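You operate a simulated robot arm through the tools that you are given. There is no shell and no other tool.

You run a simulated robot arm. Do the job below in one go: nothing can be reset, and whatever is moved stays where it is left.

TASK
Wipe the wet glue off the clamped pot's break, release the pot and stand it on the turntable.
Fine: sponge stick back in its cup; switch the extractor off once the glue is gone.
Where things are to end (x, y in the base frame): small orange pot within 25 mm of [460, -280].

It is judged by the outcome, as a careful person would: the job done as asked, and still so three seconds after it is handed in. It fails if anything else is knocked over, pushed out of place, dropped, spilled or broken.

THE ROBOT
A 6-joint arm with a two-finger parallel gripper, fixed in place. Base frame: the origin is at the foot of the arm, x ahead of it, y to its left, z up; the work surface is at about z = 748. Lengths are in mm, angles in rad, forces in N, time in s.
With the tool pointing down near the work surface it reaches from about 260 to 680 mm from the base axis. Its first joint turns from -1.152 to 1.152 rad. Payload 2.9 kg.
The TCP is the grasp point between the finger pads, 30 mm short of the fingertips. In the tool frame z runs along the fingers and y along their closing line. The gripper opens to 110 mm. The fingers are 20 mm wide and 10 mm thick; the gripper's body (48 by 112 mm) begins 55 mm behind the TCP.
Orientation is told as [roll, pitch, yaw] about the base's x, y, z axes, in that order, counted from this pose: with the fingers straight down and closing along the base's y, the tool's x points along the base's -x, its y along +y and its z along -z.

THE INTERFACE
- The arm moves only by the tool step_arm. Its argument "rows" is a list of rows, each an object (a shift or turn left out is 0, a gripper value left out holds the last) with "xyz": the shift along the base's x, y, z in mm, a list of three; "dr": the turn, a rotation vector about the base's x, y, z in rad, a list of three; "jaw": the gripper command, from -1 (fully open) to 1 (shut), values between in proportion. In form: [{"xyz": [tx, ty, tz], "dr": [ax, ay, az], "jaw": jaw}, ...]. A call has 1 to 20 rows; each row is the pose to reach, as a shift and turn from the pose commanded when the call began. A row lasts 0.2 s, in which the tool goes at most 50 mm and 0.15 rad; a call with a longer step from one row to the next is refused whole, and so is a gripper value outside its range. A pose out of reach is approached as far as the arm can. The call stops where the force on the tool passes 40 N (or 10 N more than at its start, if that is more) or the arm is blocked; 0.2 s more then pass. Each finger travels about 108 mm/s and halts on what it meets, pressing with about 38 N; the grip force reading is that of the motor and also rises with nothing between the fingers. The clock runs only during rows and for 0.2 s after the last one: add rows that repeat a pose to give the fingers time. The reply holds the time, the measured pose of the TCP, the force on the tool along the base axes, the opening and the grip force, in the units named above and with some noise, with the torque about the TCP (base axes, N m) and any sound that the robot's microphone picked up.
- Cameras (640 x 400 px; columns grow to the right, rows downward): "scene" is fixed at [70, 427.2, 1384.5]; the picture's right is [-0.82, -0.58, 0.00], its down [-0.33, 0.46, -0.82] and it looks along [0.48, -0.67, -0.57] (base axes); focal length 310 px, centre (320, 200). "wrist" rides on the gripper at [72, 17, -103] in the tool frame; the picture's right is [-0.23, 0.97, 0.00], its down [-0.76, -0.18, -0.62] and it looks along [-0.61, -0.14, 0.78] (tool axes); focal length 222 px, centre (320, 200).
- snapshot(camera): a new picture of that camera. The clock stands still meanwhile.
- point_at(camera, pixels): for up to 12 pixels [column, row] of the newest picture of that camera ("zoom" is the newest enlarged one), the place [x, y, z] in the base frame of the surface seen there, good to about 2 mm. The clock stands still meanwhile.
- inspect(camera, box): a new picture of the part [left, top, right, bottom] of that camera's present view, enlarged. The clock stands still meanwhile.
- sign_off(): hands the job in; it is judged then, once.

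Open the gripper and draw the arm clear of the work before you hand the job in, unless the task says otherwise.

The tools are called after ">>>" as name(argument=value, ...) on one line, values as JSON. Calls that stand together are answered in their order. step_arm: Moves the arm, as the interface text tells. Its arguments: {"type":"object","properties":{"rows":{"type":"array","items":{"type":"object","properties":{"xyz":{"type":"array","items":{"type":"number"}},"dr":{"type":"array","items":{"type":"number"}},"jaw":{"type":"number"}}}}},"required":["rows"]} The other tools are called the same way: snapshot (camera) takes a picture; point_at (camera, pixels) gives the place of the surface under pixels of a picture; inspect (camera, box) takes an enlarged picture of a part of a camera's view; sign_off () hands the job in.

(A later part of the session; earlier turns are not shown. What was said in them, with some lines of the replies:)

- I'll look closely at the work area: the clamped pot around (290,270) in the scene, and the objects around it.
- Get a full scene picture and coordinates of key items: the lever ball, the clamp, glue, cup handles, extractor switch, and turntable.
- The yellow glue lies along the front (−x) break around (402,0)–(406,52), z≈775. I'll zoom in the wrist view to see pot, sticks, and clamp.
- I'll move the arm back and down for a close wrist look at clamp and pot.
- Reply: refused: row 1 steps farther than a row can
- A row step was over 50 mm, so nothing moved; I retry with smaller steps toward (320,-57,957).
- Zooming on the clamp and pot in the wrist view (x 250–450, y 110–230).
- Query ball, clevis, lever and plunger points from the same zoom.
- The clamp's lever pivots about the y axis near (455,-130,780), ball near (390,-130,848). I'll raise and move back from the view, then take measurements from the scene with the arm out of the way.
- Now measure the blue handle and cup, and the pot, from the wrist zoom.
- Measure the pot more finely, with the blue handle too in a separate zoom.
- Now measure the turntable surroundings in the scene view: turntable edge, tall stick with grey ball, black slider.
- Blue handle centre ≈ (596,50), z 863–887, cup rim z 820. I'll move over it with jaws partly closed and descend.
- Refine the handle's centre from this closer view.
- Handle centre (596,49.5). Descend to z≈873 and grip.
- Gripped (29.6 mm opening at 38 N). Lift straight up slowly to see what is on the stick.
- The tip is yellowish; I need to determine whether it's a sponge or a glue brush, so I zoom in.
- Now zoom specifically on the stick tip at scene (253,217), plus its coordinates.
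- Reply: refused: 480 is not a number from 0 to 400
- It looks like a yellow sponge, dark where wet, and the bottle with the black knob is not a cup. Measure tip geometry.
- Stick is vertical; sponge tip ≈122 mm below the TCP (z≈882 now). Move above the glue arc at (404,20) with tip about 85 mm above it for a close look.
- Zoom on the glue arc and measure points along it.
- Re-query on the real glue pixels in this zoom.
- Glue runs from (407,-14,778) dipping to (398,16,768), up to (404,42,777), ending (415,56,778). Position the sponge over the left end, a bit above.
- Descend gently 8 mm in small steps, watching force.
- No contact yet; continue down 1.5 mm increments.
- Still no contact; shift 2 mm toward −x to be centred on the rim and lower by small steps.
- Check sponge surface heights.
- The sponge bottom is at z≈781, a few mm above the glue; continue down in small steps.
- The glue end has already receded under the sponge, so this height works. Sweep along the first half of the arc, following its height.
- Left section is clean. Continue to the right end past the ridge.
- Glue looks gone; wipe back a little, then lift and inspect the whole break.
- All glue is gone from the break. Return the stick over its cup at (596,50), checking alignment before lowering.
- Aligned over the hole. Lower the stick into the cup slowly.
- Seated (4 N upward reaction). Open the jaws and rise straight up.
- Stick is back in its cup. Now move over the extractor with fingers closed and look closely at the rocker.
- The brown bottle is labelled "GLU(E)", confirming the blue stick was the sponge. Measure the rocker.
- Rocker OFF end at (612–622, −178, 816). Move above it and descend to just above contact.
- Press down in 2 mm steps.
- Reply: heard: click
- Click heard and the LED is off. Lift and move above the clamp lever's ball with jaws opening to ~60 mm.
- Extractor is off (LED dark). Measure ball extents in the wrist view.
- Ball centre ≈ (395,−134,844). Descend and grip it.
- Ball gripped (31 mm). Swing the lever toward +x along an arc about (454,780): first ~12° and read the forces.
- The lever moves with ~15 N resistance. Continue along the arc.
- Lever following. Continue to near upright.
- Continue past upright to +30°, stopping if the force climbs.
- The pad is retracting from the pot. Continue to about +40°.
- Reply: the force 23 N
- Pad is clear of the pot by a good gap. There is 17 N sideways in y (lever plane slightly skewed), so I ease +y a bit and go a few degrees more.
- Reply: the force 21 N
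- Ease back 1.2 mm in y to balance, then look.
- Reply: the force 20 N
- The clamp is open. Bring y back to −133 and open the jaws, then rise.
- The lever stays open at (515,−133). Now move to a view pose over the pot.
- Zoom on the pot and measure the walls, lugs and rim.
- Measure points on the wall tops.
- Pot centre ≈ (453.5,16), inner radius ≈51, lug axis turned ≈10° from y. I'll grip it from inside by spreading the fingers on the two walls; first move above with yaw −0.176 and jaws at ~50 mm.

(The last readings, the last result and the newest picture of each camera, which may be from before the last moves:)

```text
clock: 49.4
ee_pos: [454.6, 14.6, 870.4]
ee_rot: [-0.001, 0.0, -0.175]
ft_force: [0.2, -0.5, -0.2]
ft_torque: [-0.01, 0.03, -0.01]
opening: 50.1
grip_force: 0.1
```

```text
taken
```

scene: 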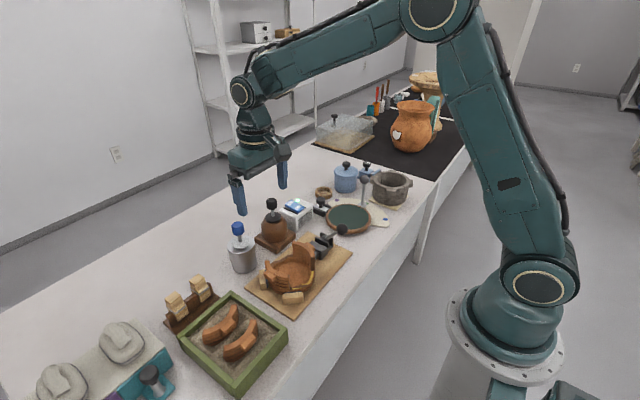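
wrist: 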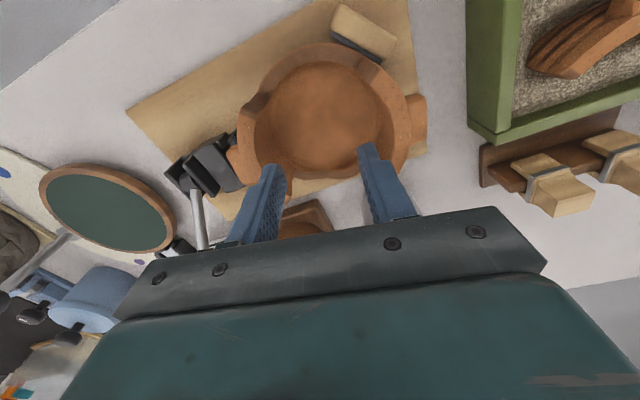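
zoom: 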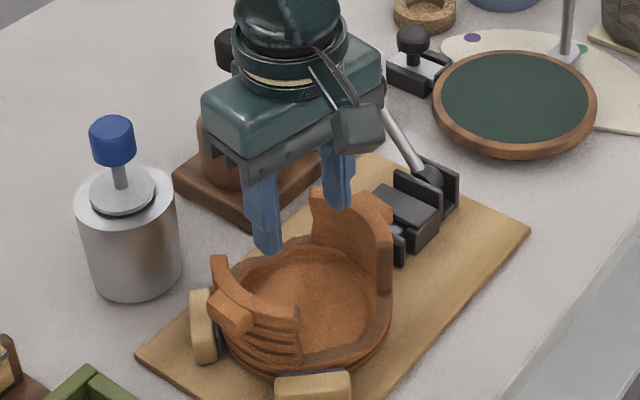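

Fingers are centred over the pot interior. Descend with fingertips to just above the floor (TCP z≈797).

>>> step_arm(rows=[{"xyz": [0, 0, -25]}, {"xyz": [0, 0, -50]}, {"xyz": [0, 0, -66]}, {"xyz": [0, 0, -73]}, {"xyz": [0, 0, -73]}])

>>> inspect(camera="scene", box=[245, 200, 345, 300])

```text
clock: 50.6
ee_pos: [455.3, 13.2, 795.9]
ee_rot: [0.001, 0.0, -0.176]
ft_force: [0.1, 0.1, -0.2]
ft_torque: [0.04, -0.01, 0.03]
opening: 50.2
grip_force: 0.1
```

```text
4.00 times, centred on (295, 250) of scene
```

zoom: 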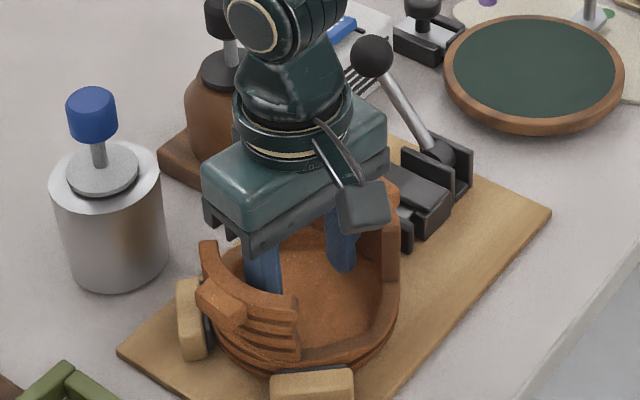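

Spread the fingers gradually toward the inner walls.

>>> step_arm(rows=[{"xyz": [0, 0, 0], "jaw": -0.2}, {"xyz": [0, 0, 0], "jaw": -0.3}, {"xyz": [0, 0, 0], "jaw": -0.38}, {"xyz": [0, 0, 0], "jaw": -0.45}, {"xyz": [0, 0, 0], "jaw": -0.52}, {"xyz": [0, 0, 0], "jaw": -0.52}])

>>> inspect(camera="scene", box=[245, 200, 345, 300])

```text
clock: 52.0
ee_pos: [455.1, 13.9, 797.3]
ee_rot: [0.0, 0.001, -0.176]
ft_force: [-0.7, 1.8, -0.9]
ft_torque: [0.02, -0.02, 0.0]
opening: 68.0
grip_force: 0.2
```

```text
4.00 times, centred on (295, 250) of scene
```

zoom: 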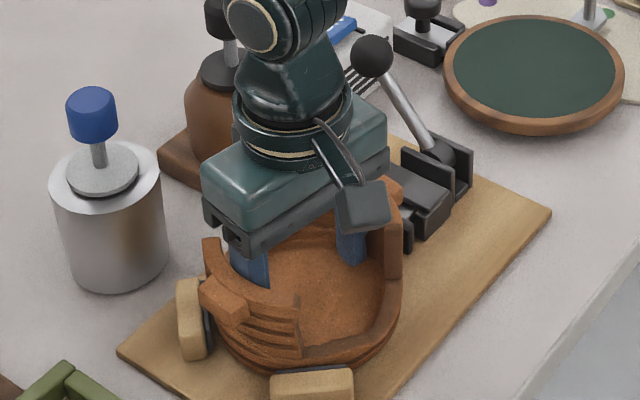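

The fingers halted at 68 mm, so they're pressing the walls. Command fully open for full outward force and lift 6 mm slowly.

>>> step_arm(rows=[{"xyz": [0, 0, 0], "jaw": -0.8}, {"xyz": [0, 0, 0], "jaw": -1}, {"xyz": [0, 0, 0]}, {"xyz": [0, 0, 2]}, {"xyz": [0, 0, 4]}, {"xyz": [0, 0, 6]}, {"xyz": [0, 0, 6]}])

>>> inspect(camera="scene", box=[245, 200, 345, 300])

```text
clock: 53.6
ee_pos: [454.4, 15.3, 802.7]
ee_rot: [0.0, 0.001, -0.174]
ft_force: [0.1, -0.5, -3.9]
ft_torque: [0.0, 0.02, -0.04]
opening: 68.3
grip_force: 0.0
```

```text
4.00 times, centred on (295, 250) of scene
```

zoom: 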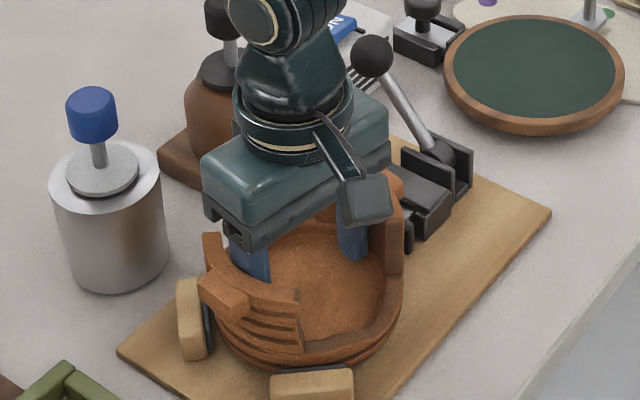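

The load reads −3.9 N (~0.4 kg pot), and the pot appears lifted. Lift further slowly and verify.

>>> step_arm(rows=[{"xyz": [0, 0, 5]}, {"xyz": [0, 0, 12]}, {"xyz": [0, 0, 20]}, {"xyz": [0, 0, 30]}, {"xyz": [0, 0, 40]}, {"xyz": [0, 0, 40]}])

>>> inspect(camera="scene", box=[245, 190, 345, 300])

```text
clock: 55.0
ee_pos: [451.7, 13.8, 845.4]
ee_rot: [-0.002, 0.002, -0.174]
ft_force: [-0.8, 0.0, -4.5]
ft_torque: [0.0, 0.0, 0.01]
opening: 68.4
grip_force: 0.2
```

```text
3.64 times, centred on (295, 245) of scene
```

zoom: 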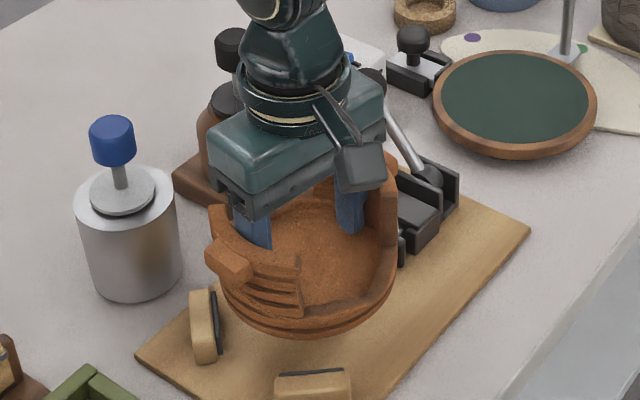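

Held level. Raise to clear the lever ball (z 858), then carry over toward the turntable gently.

>>> step_arm(rows=[{"xyz": [0, 0, 15]}, {"xyz": [0, 0, 35]}, {"xyz": [0, 0, 55]}, {"xyz": [0, 0, 75]}, {"xyz": [0, 0, 90]}, {"xyz": [0, 0, 97]}, {"xyz": [0, -10, 97]}, {"xyz": [0, -30, 97]}, {"xyz": [0, -55, 97]}, {"xyz": [0, -80, 97]}, {"xyz": [0, -105, 97]}, {"xyz": [1, -130, 97]}, {"xyz": [2, -155, 97]}, {"xyz": [3, -180, 97]}, {"xyz": [4, -205, 97]}, {"xyz": [5, -230, 97]}, {"xyz": [6, -255, 97]}, {"xyz": [6.5, -275, 97]}, {"xyz": [6.5, -291, 97]}, {"xyz": [6.5, -291, 97]}])

>>> snapshot(camera="scene")

>>> inspect(camera="scene", box=[290, 120, 410, 250])

>>> snapshot(camera="wrist")

```text
clock: 59.2
ee_pos: [458.7, -274.9, 940.7]
ee_rot: [0.001, -0.001, -0.174]
ft_force: [-0.1, 0.4, -4.9]
ft_torque: [0.01, 0.0, 0.04]
opening: 68.7
grip_force: 0.0
```

```text
taken
```

scene: 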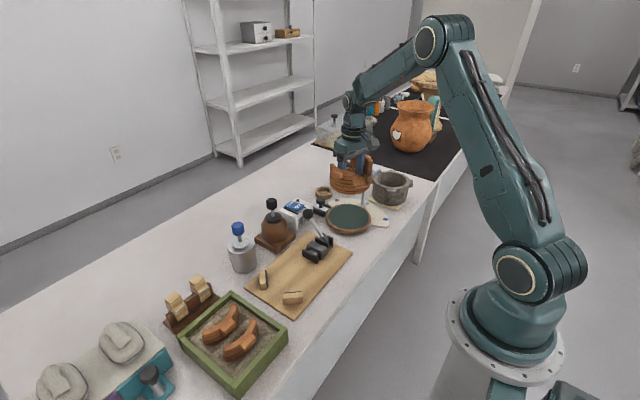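

```text
3.08 times, centred on (350, 185) of scene
```

zoom: 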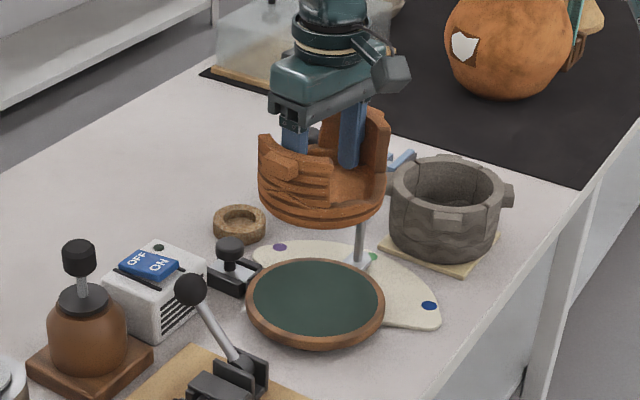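

```text
taken
```

wrist: 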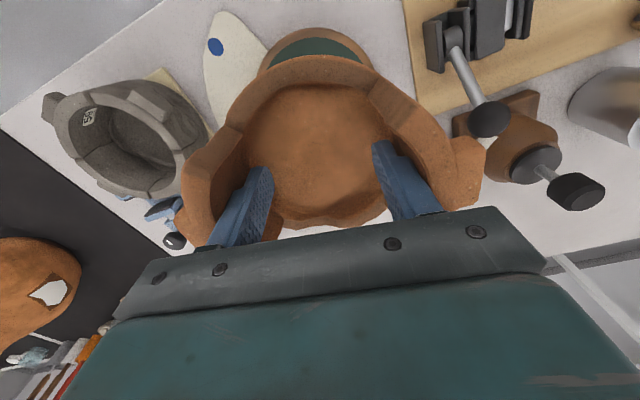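

Measure the pot's position in hand from the wrist view (rims and lugs).

>>> point_at(camera="wrist", pixels=[[310, 62], [310, 78], [320, 222], [320, 212], [195, 185], [225, 160], [415, 115], [440, 140], [470, 165], [320, 150], [185, 225], [380, 90]])

>>> inspect(camera="wrist", box=[150, 20, 510, 250])

```text
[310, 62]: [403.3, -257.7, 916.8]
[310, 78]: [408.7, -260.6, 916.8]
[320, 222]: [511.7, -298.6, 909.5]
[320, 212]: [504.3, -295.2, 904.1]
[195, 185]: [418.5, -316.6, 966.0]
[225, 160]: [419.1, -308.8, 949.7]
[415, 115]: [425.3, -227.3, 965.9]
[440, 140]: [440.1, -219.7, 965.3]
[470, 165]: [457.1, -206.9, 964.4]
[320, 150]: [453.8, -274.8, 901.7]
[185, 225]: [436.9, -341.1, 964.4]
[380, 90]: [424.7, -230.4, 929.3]
```

```text
1.74 times, centred on (330, 135) of wrist
```

zoom: 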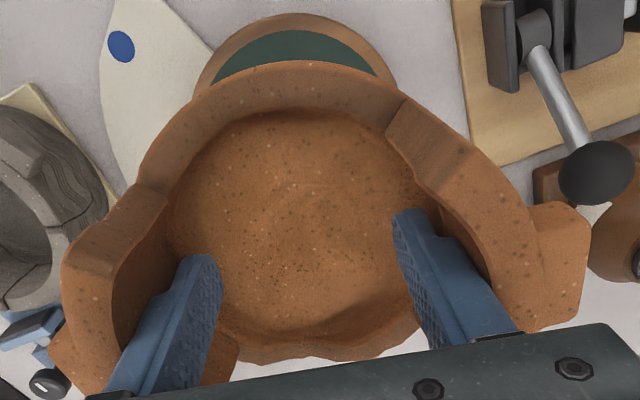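

Pot centre is ≈(456,−277) while the target is (460,−280); shift slightly and lower to ~3 mm above the turntable (top z≈766).

>>> step_arm(rows=[{"xyz": [3, -2, -10]}, {"xyz": [3, -2, -30]}, {"xyz": [3, -2, -50]}, {"xyz": [3, -2, -70]}, {"xyz": [3, -2, -90]}, {"xyz": [3, -2, -105]}, {"xyz": [3, -2, -115]}, {"xyz": [3, -2, -120]}, {"xyz": [3, -2, -120]}])

>>> inspect(camera="scene", box=[300, 150, 410, 250])

>>> snapshot(camera="wrist")

```text
clock: 61.2
ee_pos: [462.3, -278.1, 819.9]
ee_rot: [-0.001, 0.001, -0.176]
ft_force: [0.1, -0.3, -4.2]
ft_torque: [-0.06, 0.03, 0.03]
opening: 68.7
grip_force: 0.0
```

```text
4.00 times, centred on (355, 200) of scene
```

zoom: 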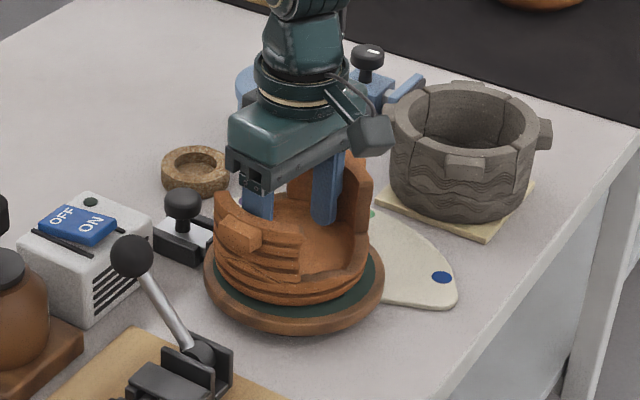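

```text
taken
```

wrist: 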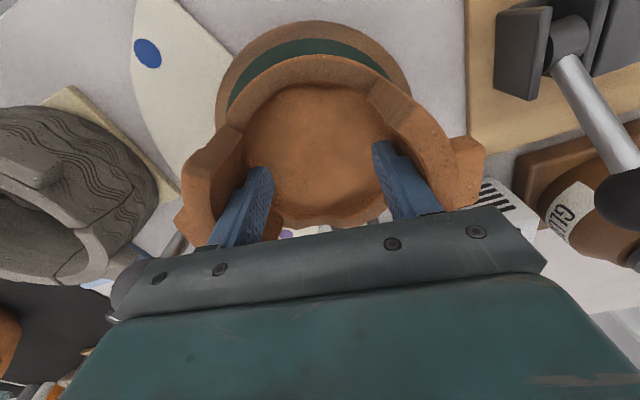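

Hovering just above the turntable. Lower in 1 mm steps until contact unloads the weight.

>>> step_arm(rows=[{"xyz": [0, 0, -1.5]}, {"xyz": [0, 0, -3]}, {"xyz": [0, 0, -3]}])

>>> step_arm(rows=[{"xyz": [0, 0, -1]}, {"xyz": [0, 0, -2]}, {"xyz": [0, 0, -2]}])

>>> inspect(camera="scene", box=[320, 190, 390, 240])

```text
clock: 62.0
ee_pos: [463.0, -278.8, 817.3]
ee_rot: [0.001, 0.001, -0.175]
ft_force: [-0.5, 0.2, -5.7]
ft_torque: [0.02, 0.02, -0.01]
opening: 68.5
grip_force: 0.0
```

```text
clock: 62.8
ee_pos: [463.0, -277.6, 816.5]
ee_rot: [-0.002, -0.003, -0.176]
ft_force: [-0.9, -4.6, 4.2]
ft_torque: [0.27, -0.07, -0.02]
opening: 68.5
grip_force: 0.0
```

```text
8.00 times, centred on (355, 215) of scene
```

zoom: 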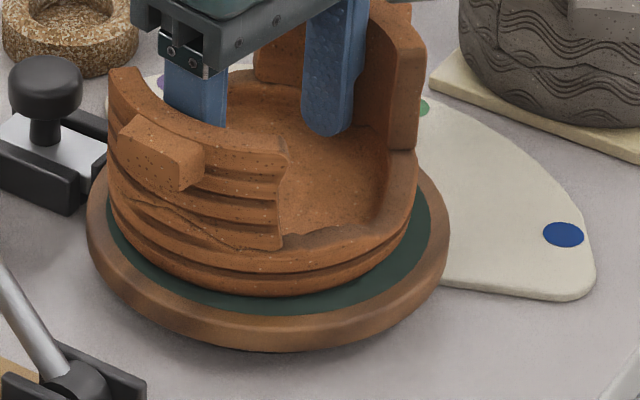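

Contact made (+4 N), pot stands on the turntable. Release by drawing the fingers inward, then check before rising.

>>> step_arm(rows=[{"xyz": [0, 0, 0], "jaw": -0.2}, {"xyz": [0, 0, 0], "jaw": 0}, {"xyz": [0, 0, 0], "jaw": 0.09}, {"xyz": [0, 0, 0]}, {"xyz": [0, 0, 0]}])

>>> inspect(camera="scene", box=[320, 170, 390, 240])

```text
clock: 64.0
ee_pos: [463.5, -278.3, 814.8]
ee_rot: [-0.001, 0.0, -0.174]
ft_force: [0.3, 0.2, -0.1]
ft_torque: [0.01, -0.01, 0.02]
opening: 50.1
grip_force: 0.0
```

```text
5.71 times, centred on (355, 205) of scene
```

zoom: 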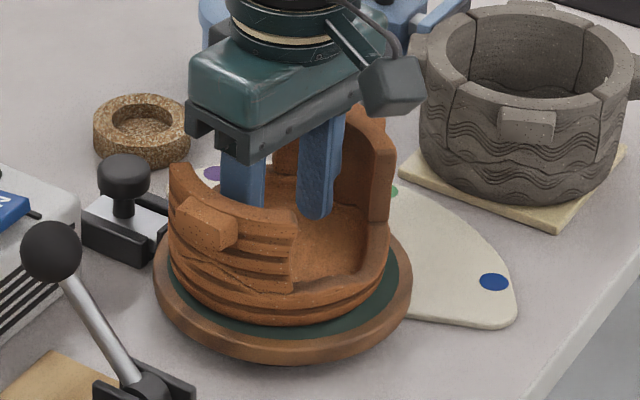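

Fingers free of the walls. Rise straight up, then measure the pot's final place.

>>> step_arm(rows=[{"xyz": [0, 0, 15]}, {"xyz": [0, 0, 40]}, {"xyz": [0, 0, 75]}, {"xyz": [0, 0, 115]}, {"xyz": [0, 0, 155]}, {"xyz": [-30, 20, 185]}, {"xyz": [-60, 45, 205]}, {"xyz": [-60, 45, 205]}])

>>> snapshot(camera="wrist")

>>> snapshot(camera="scene")

>>> inspect(camera="scene", box=[300, 160, 410, 250])

```text
clock: 65.8
ee_pos: [400.4, -230.8, 1020.0]
ee_rot: [0.0, -0.001, -0.175]
ft_force: [-0.4, 0.2, -0.4]
ft_torque: [0.01, -0.01, 0.0]
opening: 50.3
grip_force: 0.1
```

```text
taken
```

wrist: 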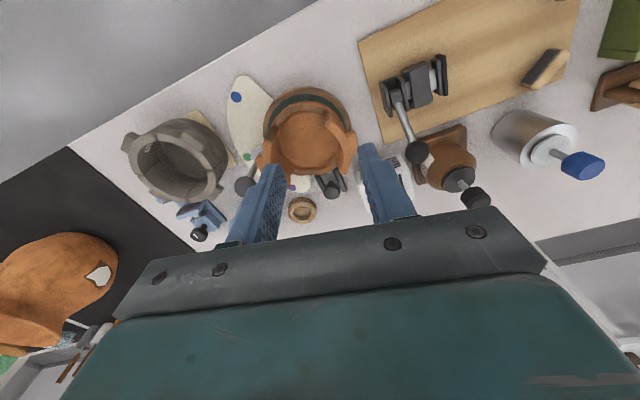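

```text
taken
```

scene: 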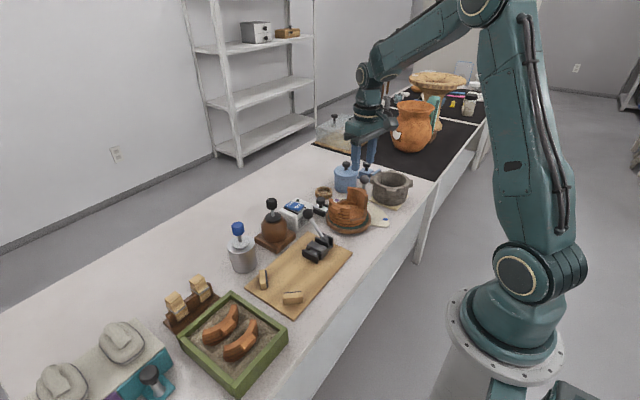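

```text
4.44 times, centred on (355, 205) of scene
```

zoom: 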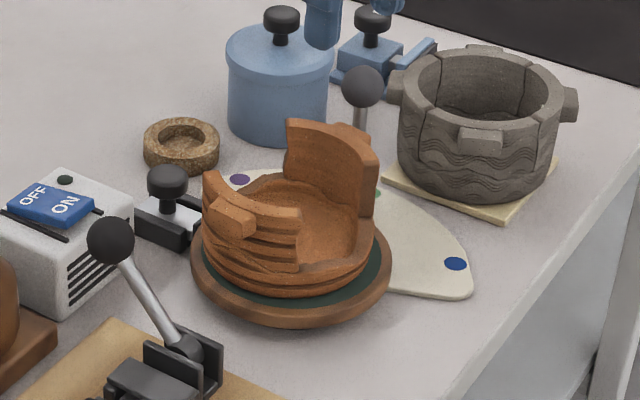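

The pot stands upright; measure its centre and the turntable's from the wrist zoom.

>>> inspect(camera="wrist", box=[250, 75, 370, 195])

>>> point_at(camera="zoom", pixels=[[180, 95], [190, 110], [205, 345], [60, 275], [85, 255], [300, 225], [330, 235], [345, 215], [195, 45], [200, 200], [340, 180], [110, 160]])

```text
3.33 times, centred on (310, 135) of wrist
```

zoom: 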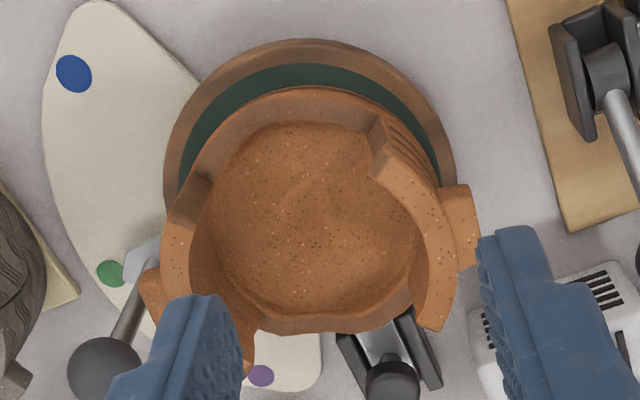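

```text
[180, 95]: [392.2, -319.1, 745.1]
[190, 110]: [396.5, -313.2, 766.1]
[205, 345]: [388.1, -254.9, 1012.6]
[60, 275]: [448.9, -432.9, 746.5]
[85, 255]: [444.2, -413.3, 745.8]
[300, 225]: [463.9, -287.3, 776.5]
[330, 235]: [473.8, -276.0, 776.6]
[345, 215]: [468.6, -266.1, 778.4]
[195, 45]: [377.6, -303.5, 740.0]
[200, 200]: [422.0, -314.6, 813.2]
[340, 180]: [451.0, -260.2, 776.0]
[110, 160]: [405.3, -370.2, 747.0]
```

Query the rim, walls, lugs and turntable edge points properly.

>>> point_at(camera="zoom", pixels=[[305, 92], [305, 115], [330, 328], [310, 44], [440, 110], [180, 130], [460, 225], [475, 225], [385, 165], [435, 320], [180, 230], [145, 285]])

```text
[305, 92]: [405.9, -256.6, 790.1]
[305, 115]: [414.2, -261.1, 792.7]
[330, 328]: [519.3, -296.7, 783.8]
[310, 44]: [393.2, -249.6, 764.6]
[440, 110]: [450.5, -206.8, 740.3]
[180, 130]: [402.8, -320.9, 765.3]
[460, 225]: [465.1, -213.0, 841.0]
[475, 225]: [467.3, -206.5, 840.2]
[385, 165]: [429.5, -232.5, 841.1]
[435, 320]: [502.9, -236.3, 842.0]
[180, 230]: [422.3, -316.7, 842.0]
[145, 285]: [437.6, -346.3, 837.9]
```

Pot centre comes out at ≈(461,−277), well within 25 mm, and stands level. Open the gripper and withdraw the arm up and away.

>>> step_arm(rows=[{"xyz": [0, 0, 40]}, {"xyz": [0, 0, 80]}, {"xyz": [0, 30, 110], "jaw": -1, "dr": [0, 0, 0.05]}, {"xyz": [15, 70, 130], "dr": [0, 0, 0.1]}, {"xyz": [30, 110, 140], "dr": [0, 0, 0.15]}, {"xyz": [45, 150, 145], "dr": [0, 0, 0.176]}, {"xyz": [60, 190, 145], "dr": [0, 0, 0.176]}, {"xyz": [75, 225, 145], "dr": [0, 0, 0.176]}, {"xyz": [75, 225, 145], "dr": [0, 0, 0.176]}])

>>> snapshot(camera="scene")

>>> inspect(camera="scene", box=[220, 160, 420, 310])

>>> snapshot(camera="wrist")

```text
clock: 67.8
ee_pos: [478.8, -4.7, 1165.5]
ee_rot: [-0.001, 0.001, 0.001]
ft_force: [0.5, -0.6, 0.2]
ft_torque: [-0.05, 0.03, 0.01]
opening: 110.0
grip_force: 0.0
```

```text
taken
```

scene: 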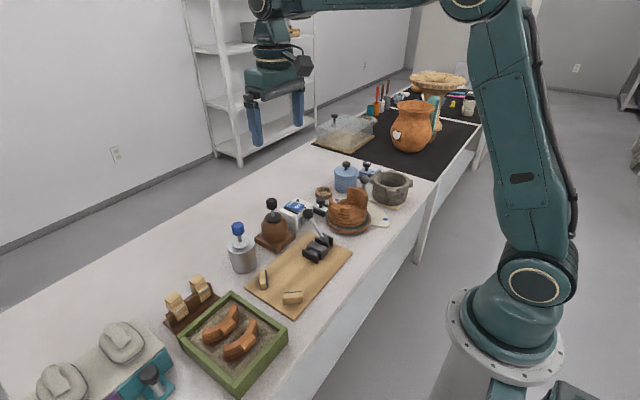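

```text
2.67 times, centred on (320, 235) of scene
```

zoom: 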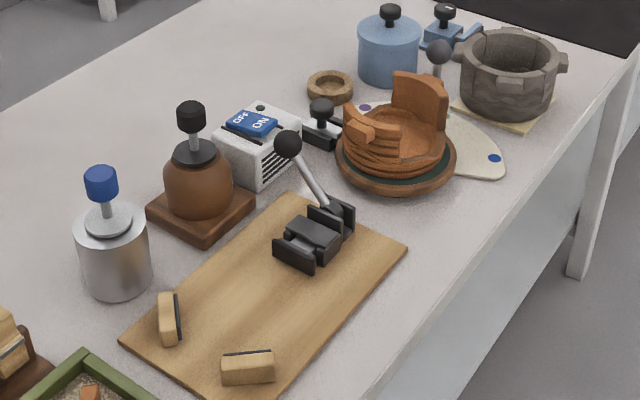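

```text
taken
```

wrist: 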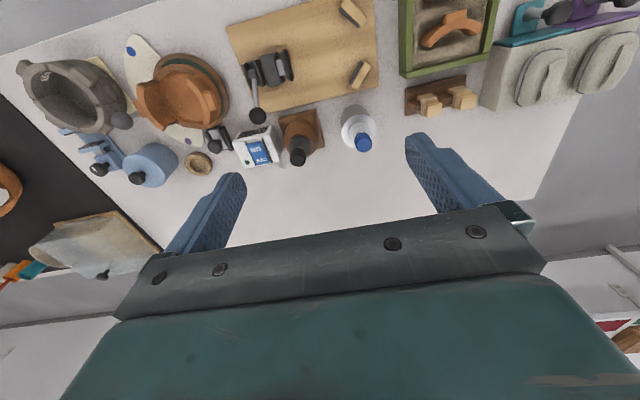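

The break is clean, the pot is on the turntable, the sponge stick is in its cup, the extractor is off, and the arm is clear with the gripper open. I hand the job in.

>>> sign_off()

```text
The job is handed in.
```

The job is handed in, and everything you asked for was done. I haven't seen the judge's verdict.

- **Glue:** I wiped all the wet glue off the pot's break. Close-up views afterwards showed no yellow left.
- **Sponge stick:** It is back in its metal cup.
- **Extractor:** I switched it off after the glue was gone. It clicked and its light went out.
- **Pot:** I released it from the clamp and stood it upright on the turntable at about [461, -277], a few millimetres from the target. I lifted it from the inside, by spreading the fingers against its two walls.
- **Clamp:** I left its lever in the open position.

Nothing else looked moved or knocked over in the final pictures. The arm is up and clear with the gripper open.
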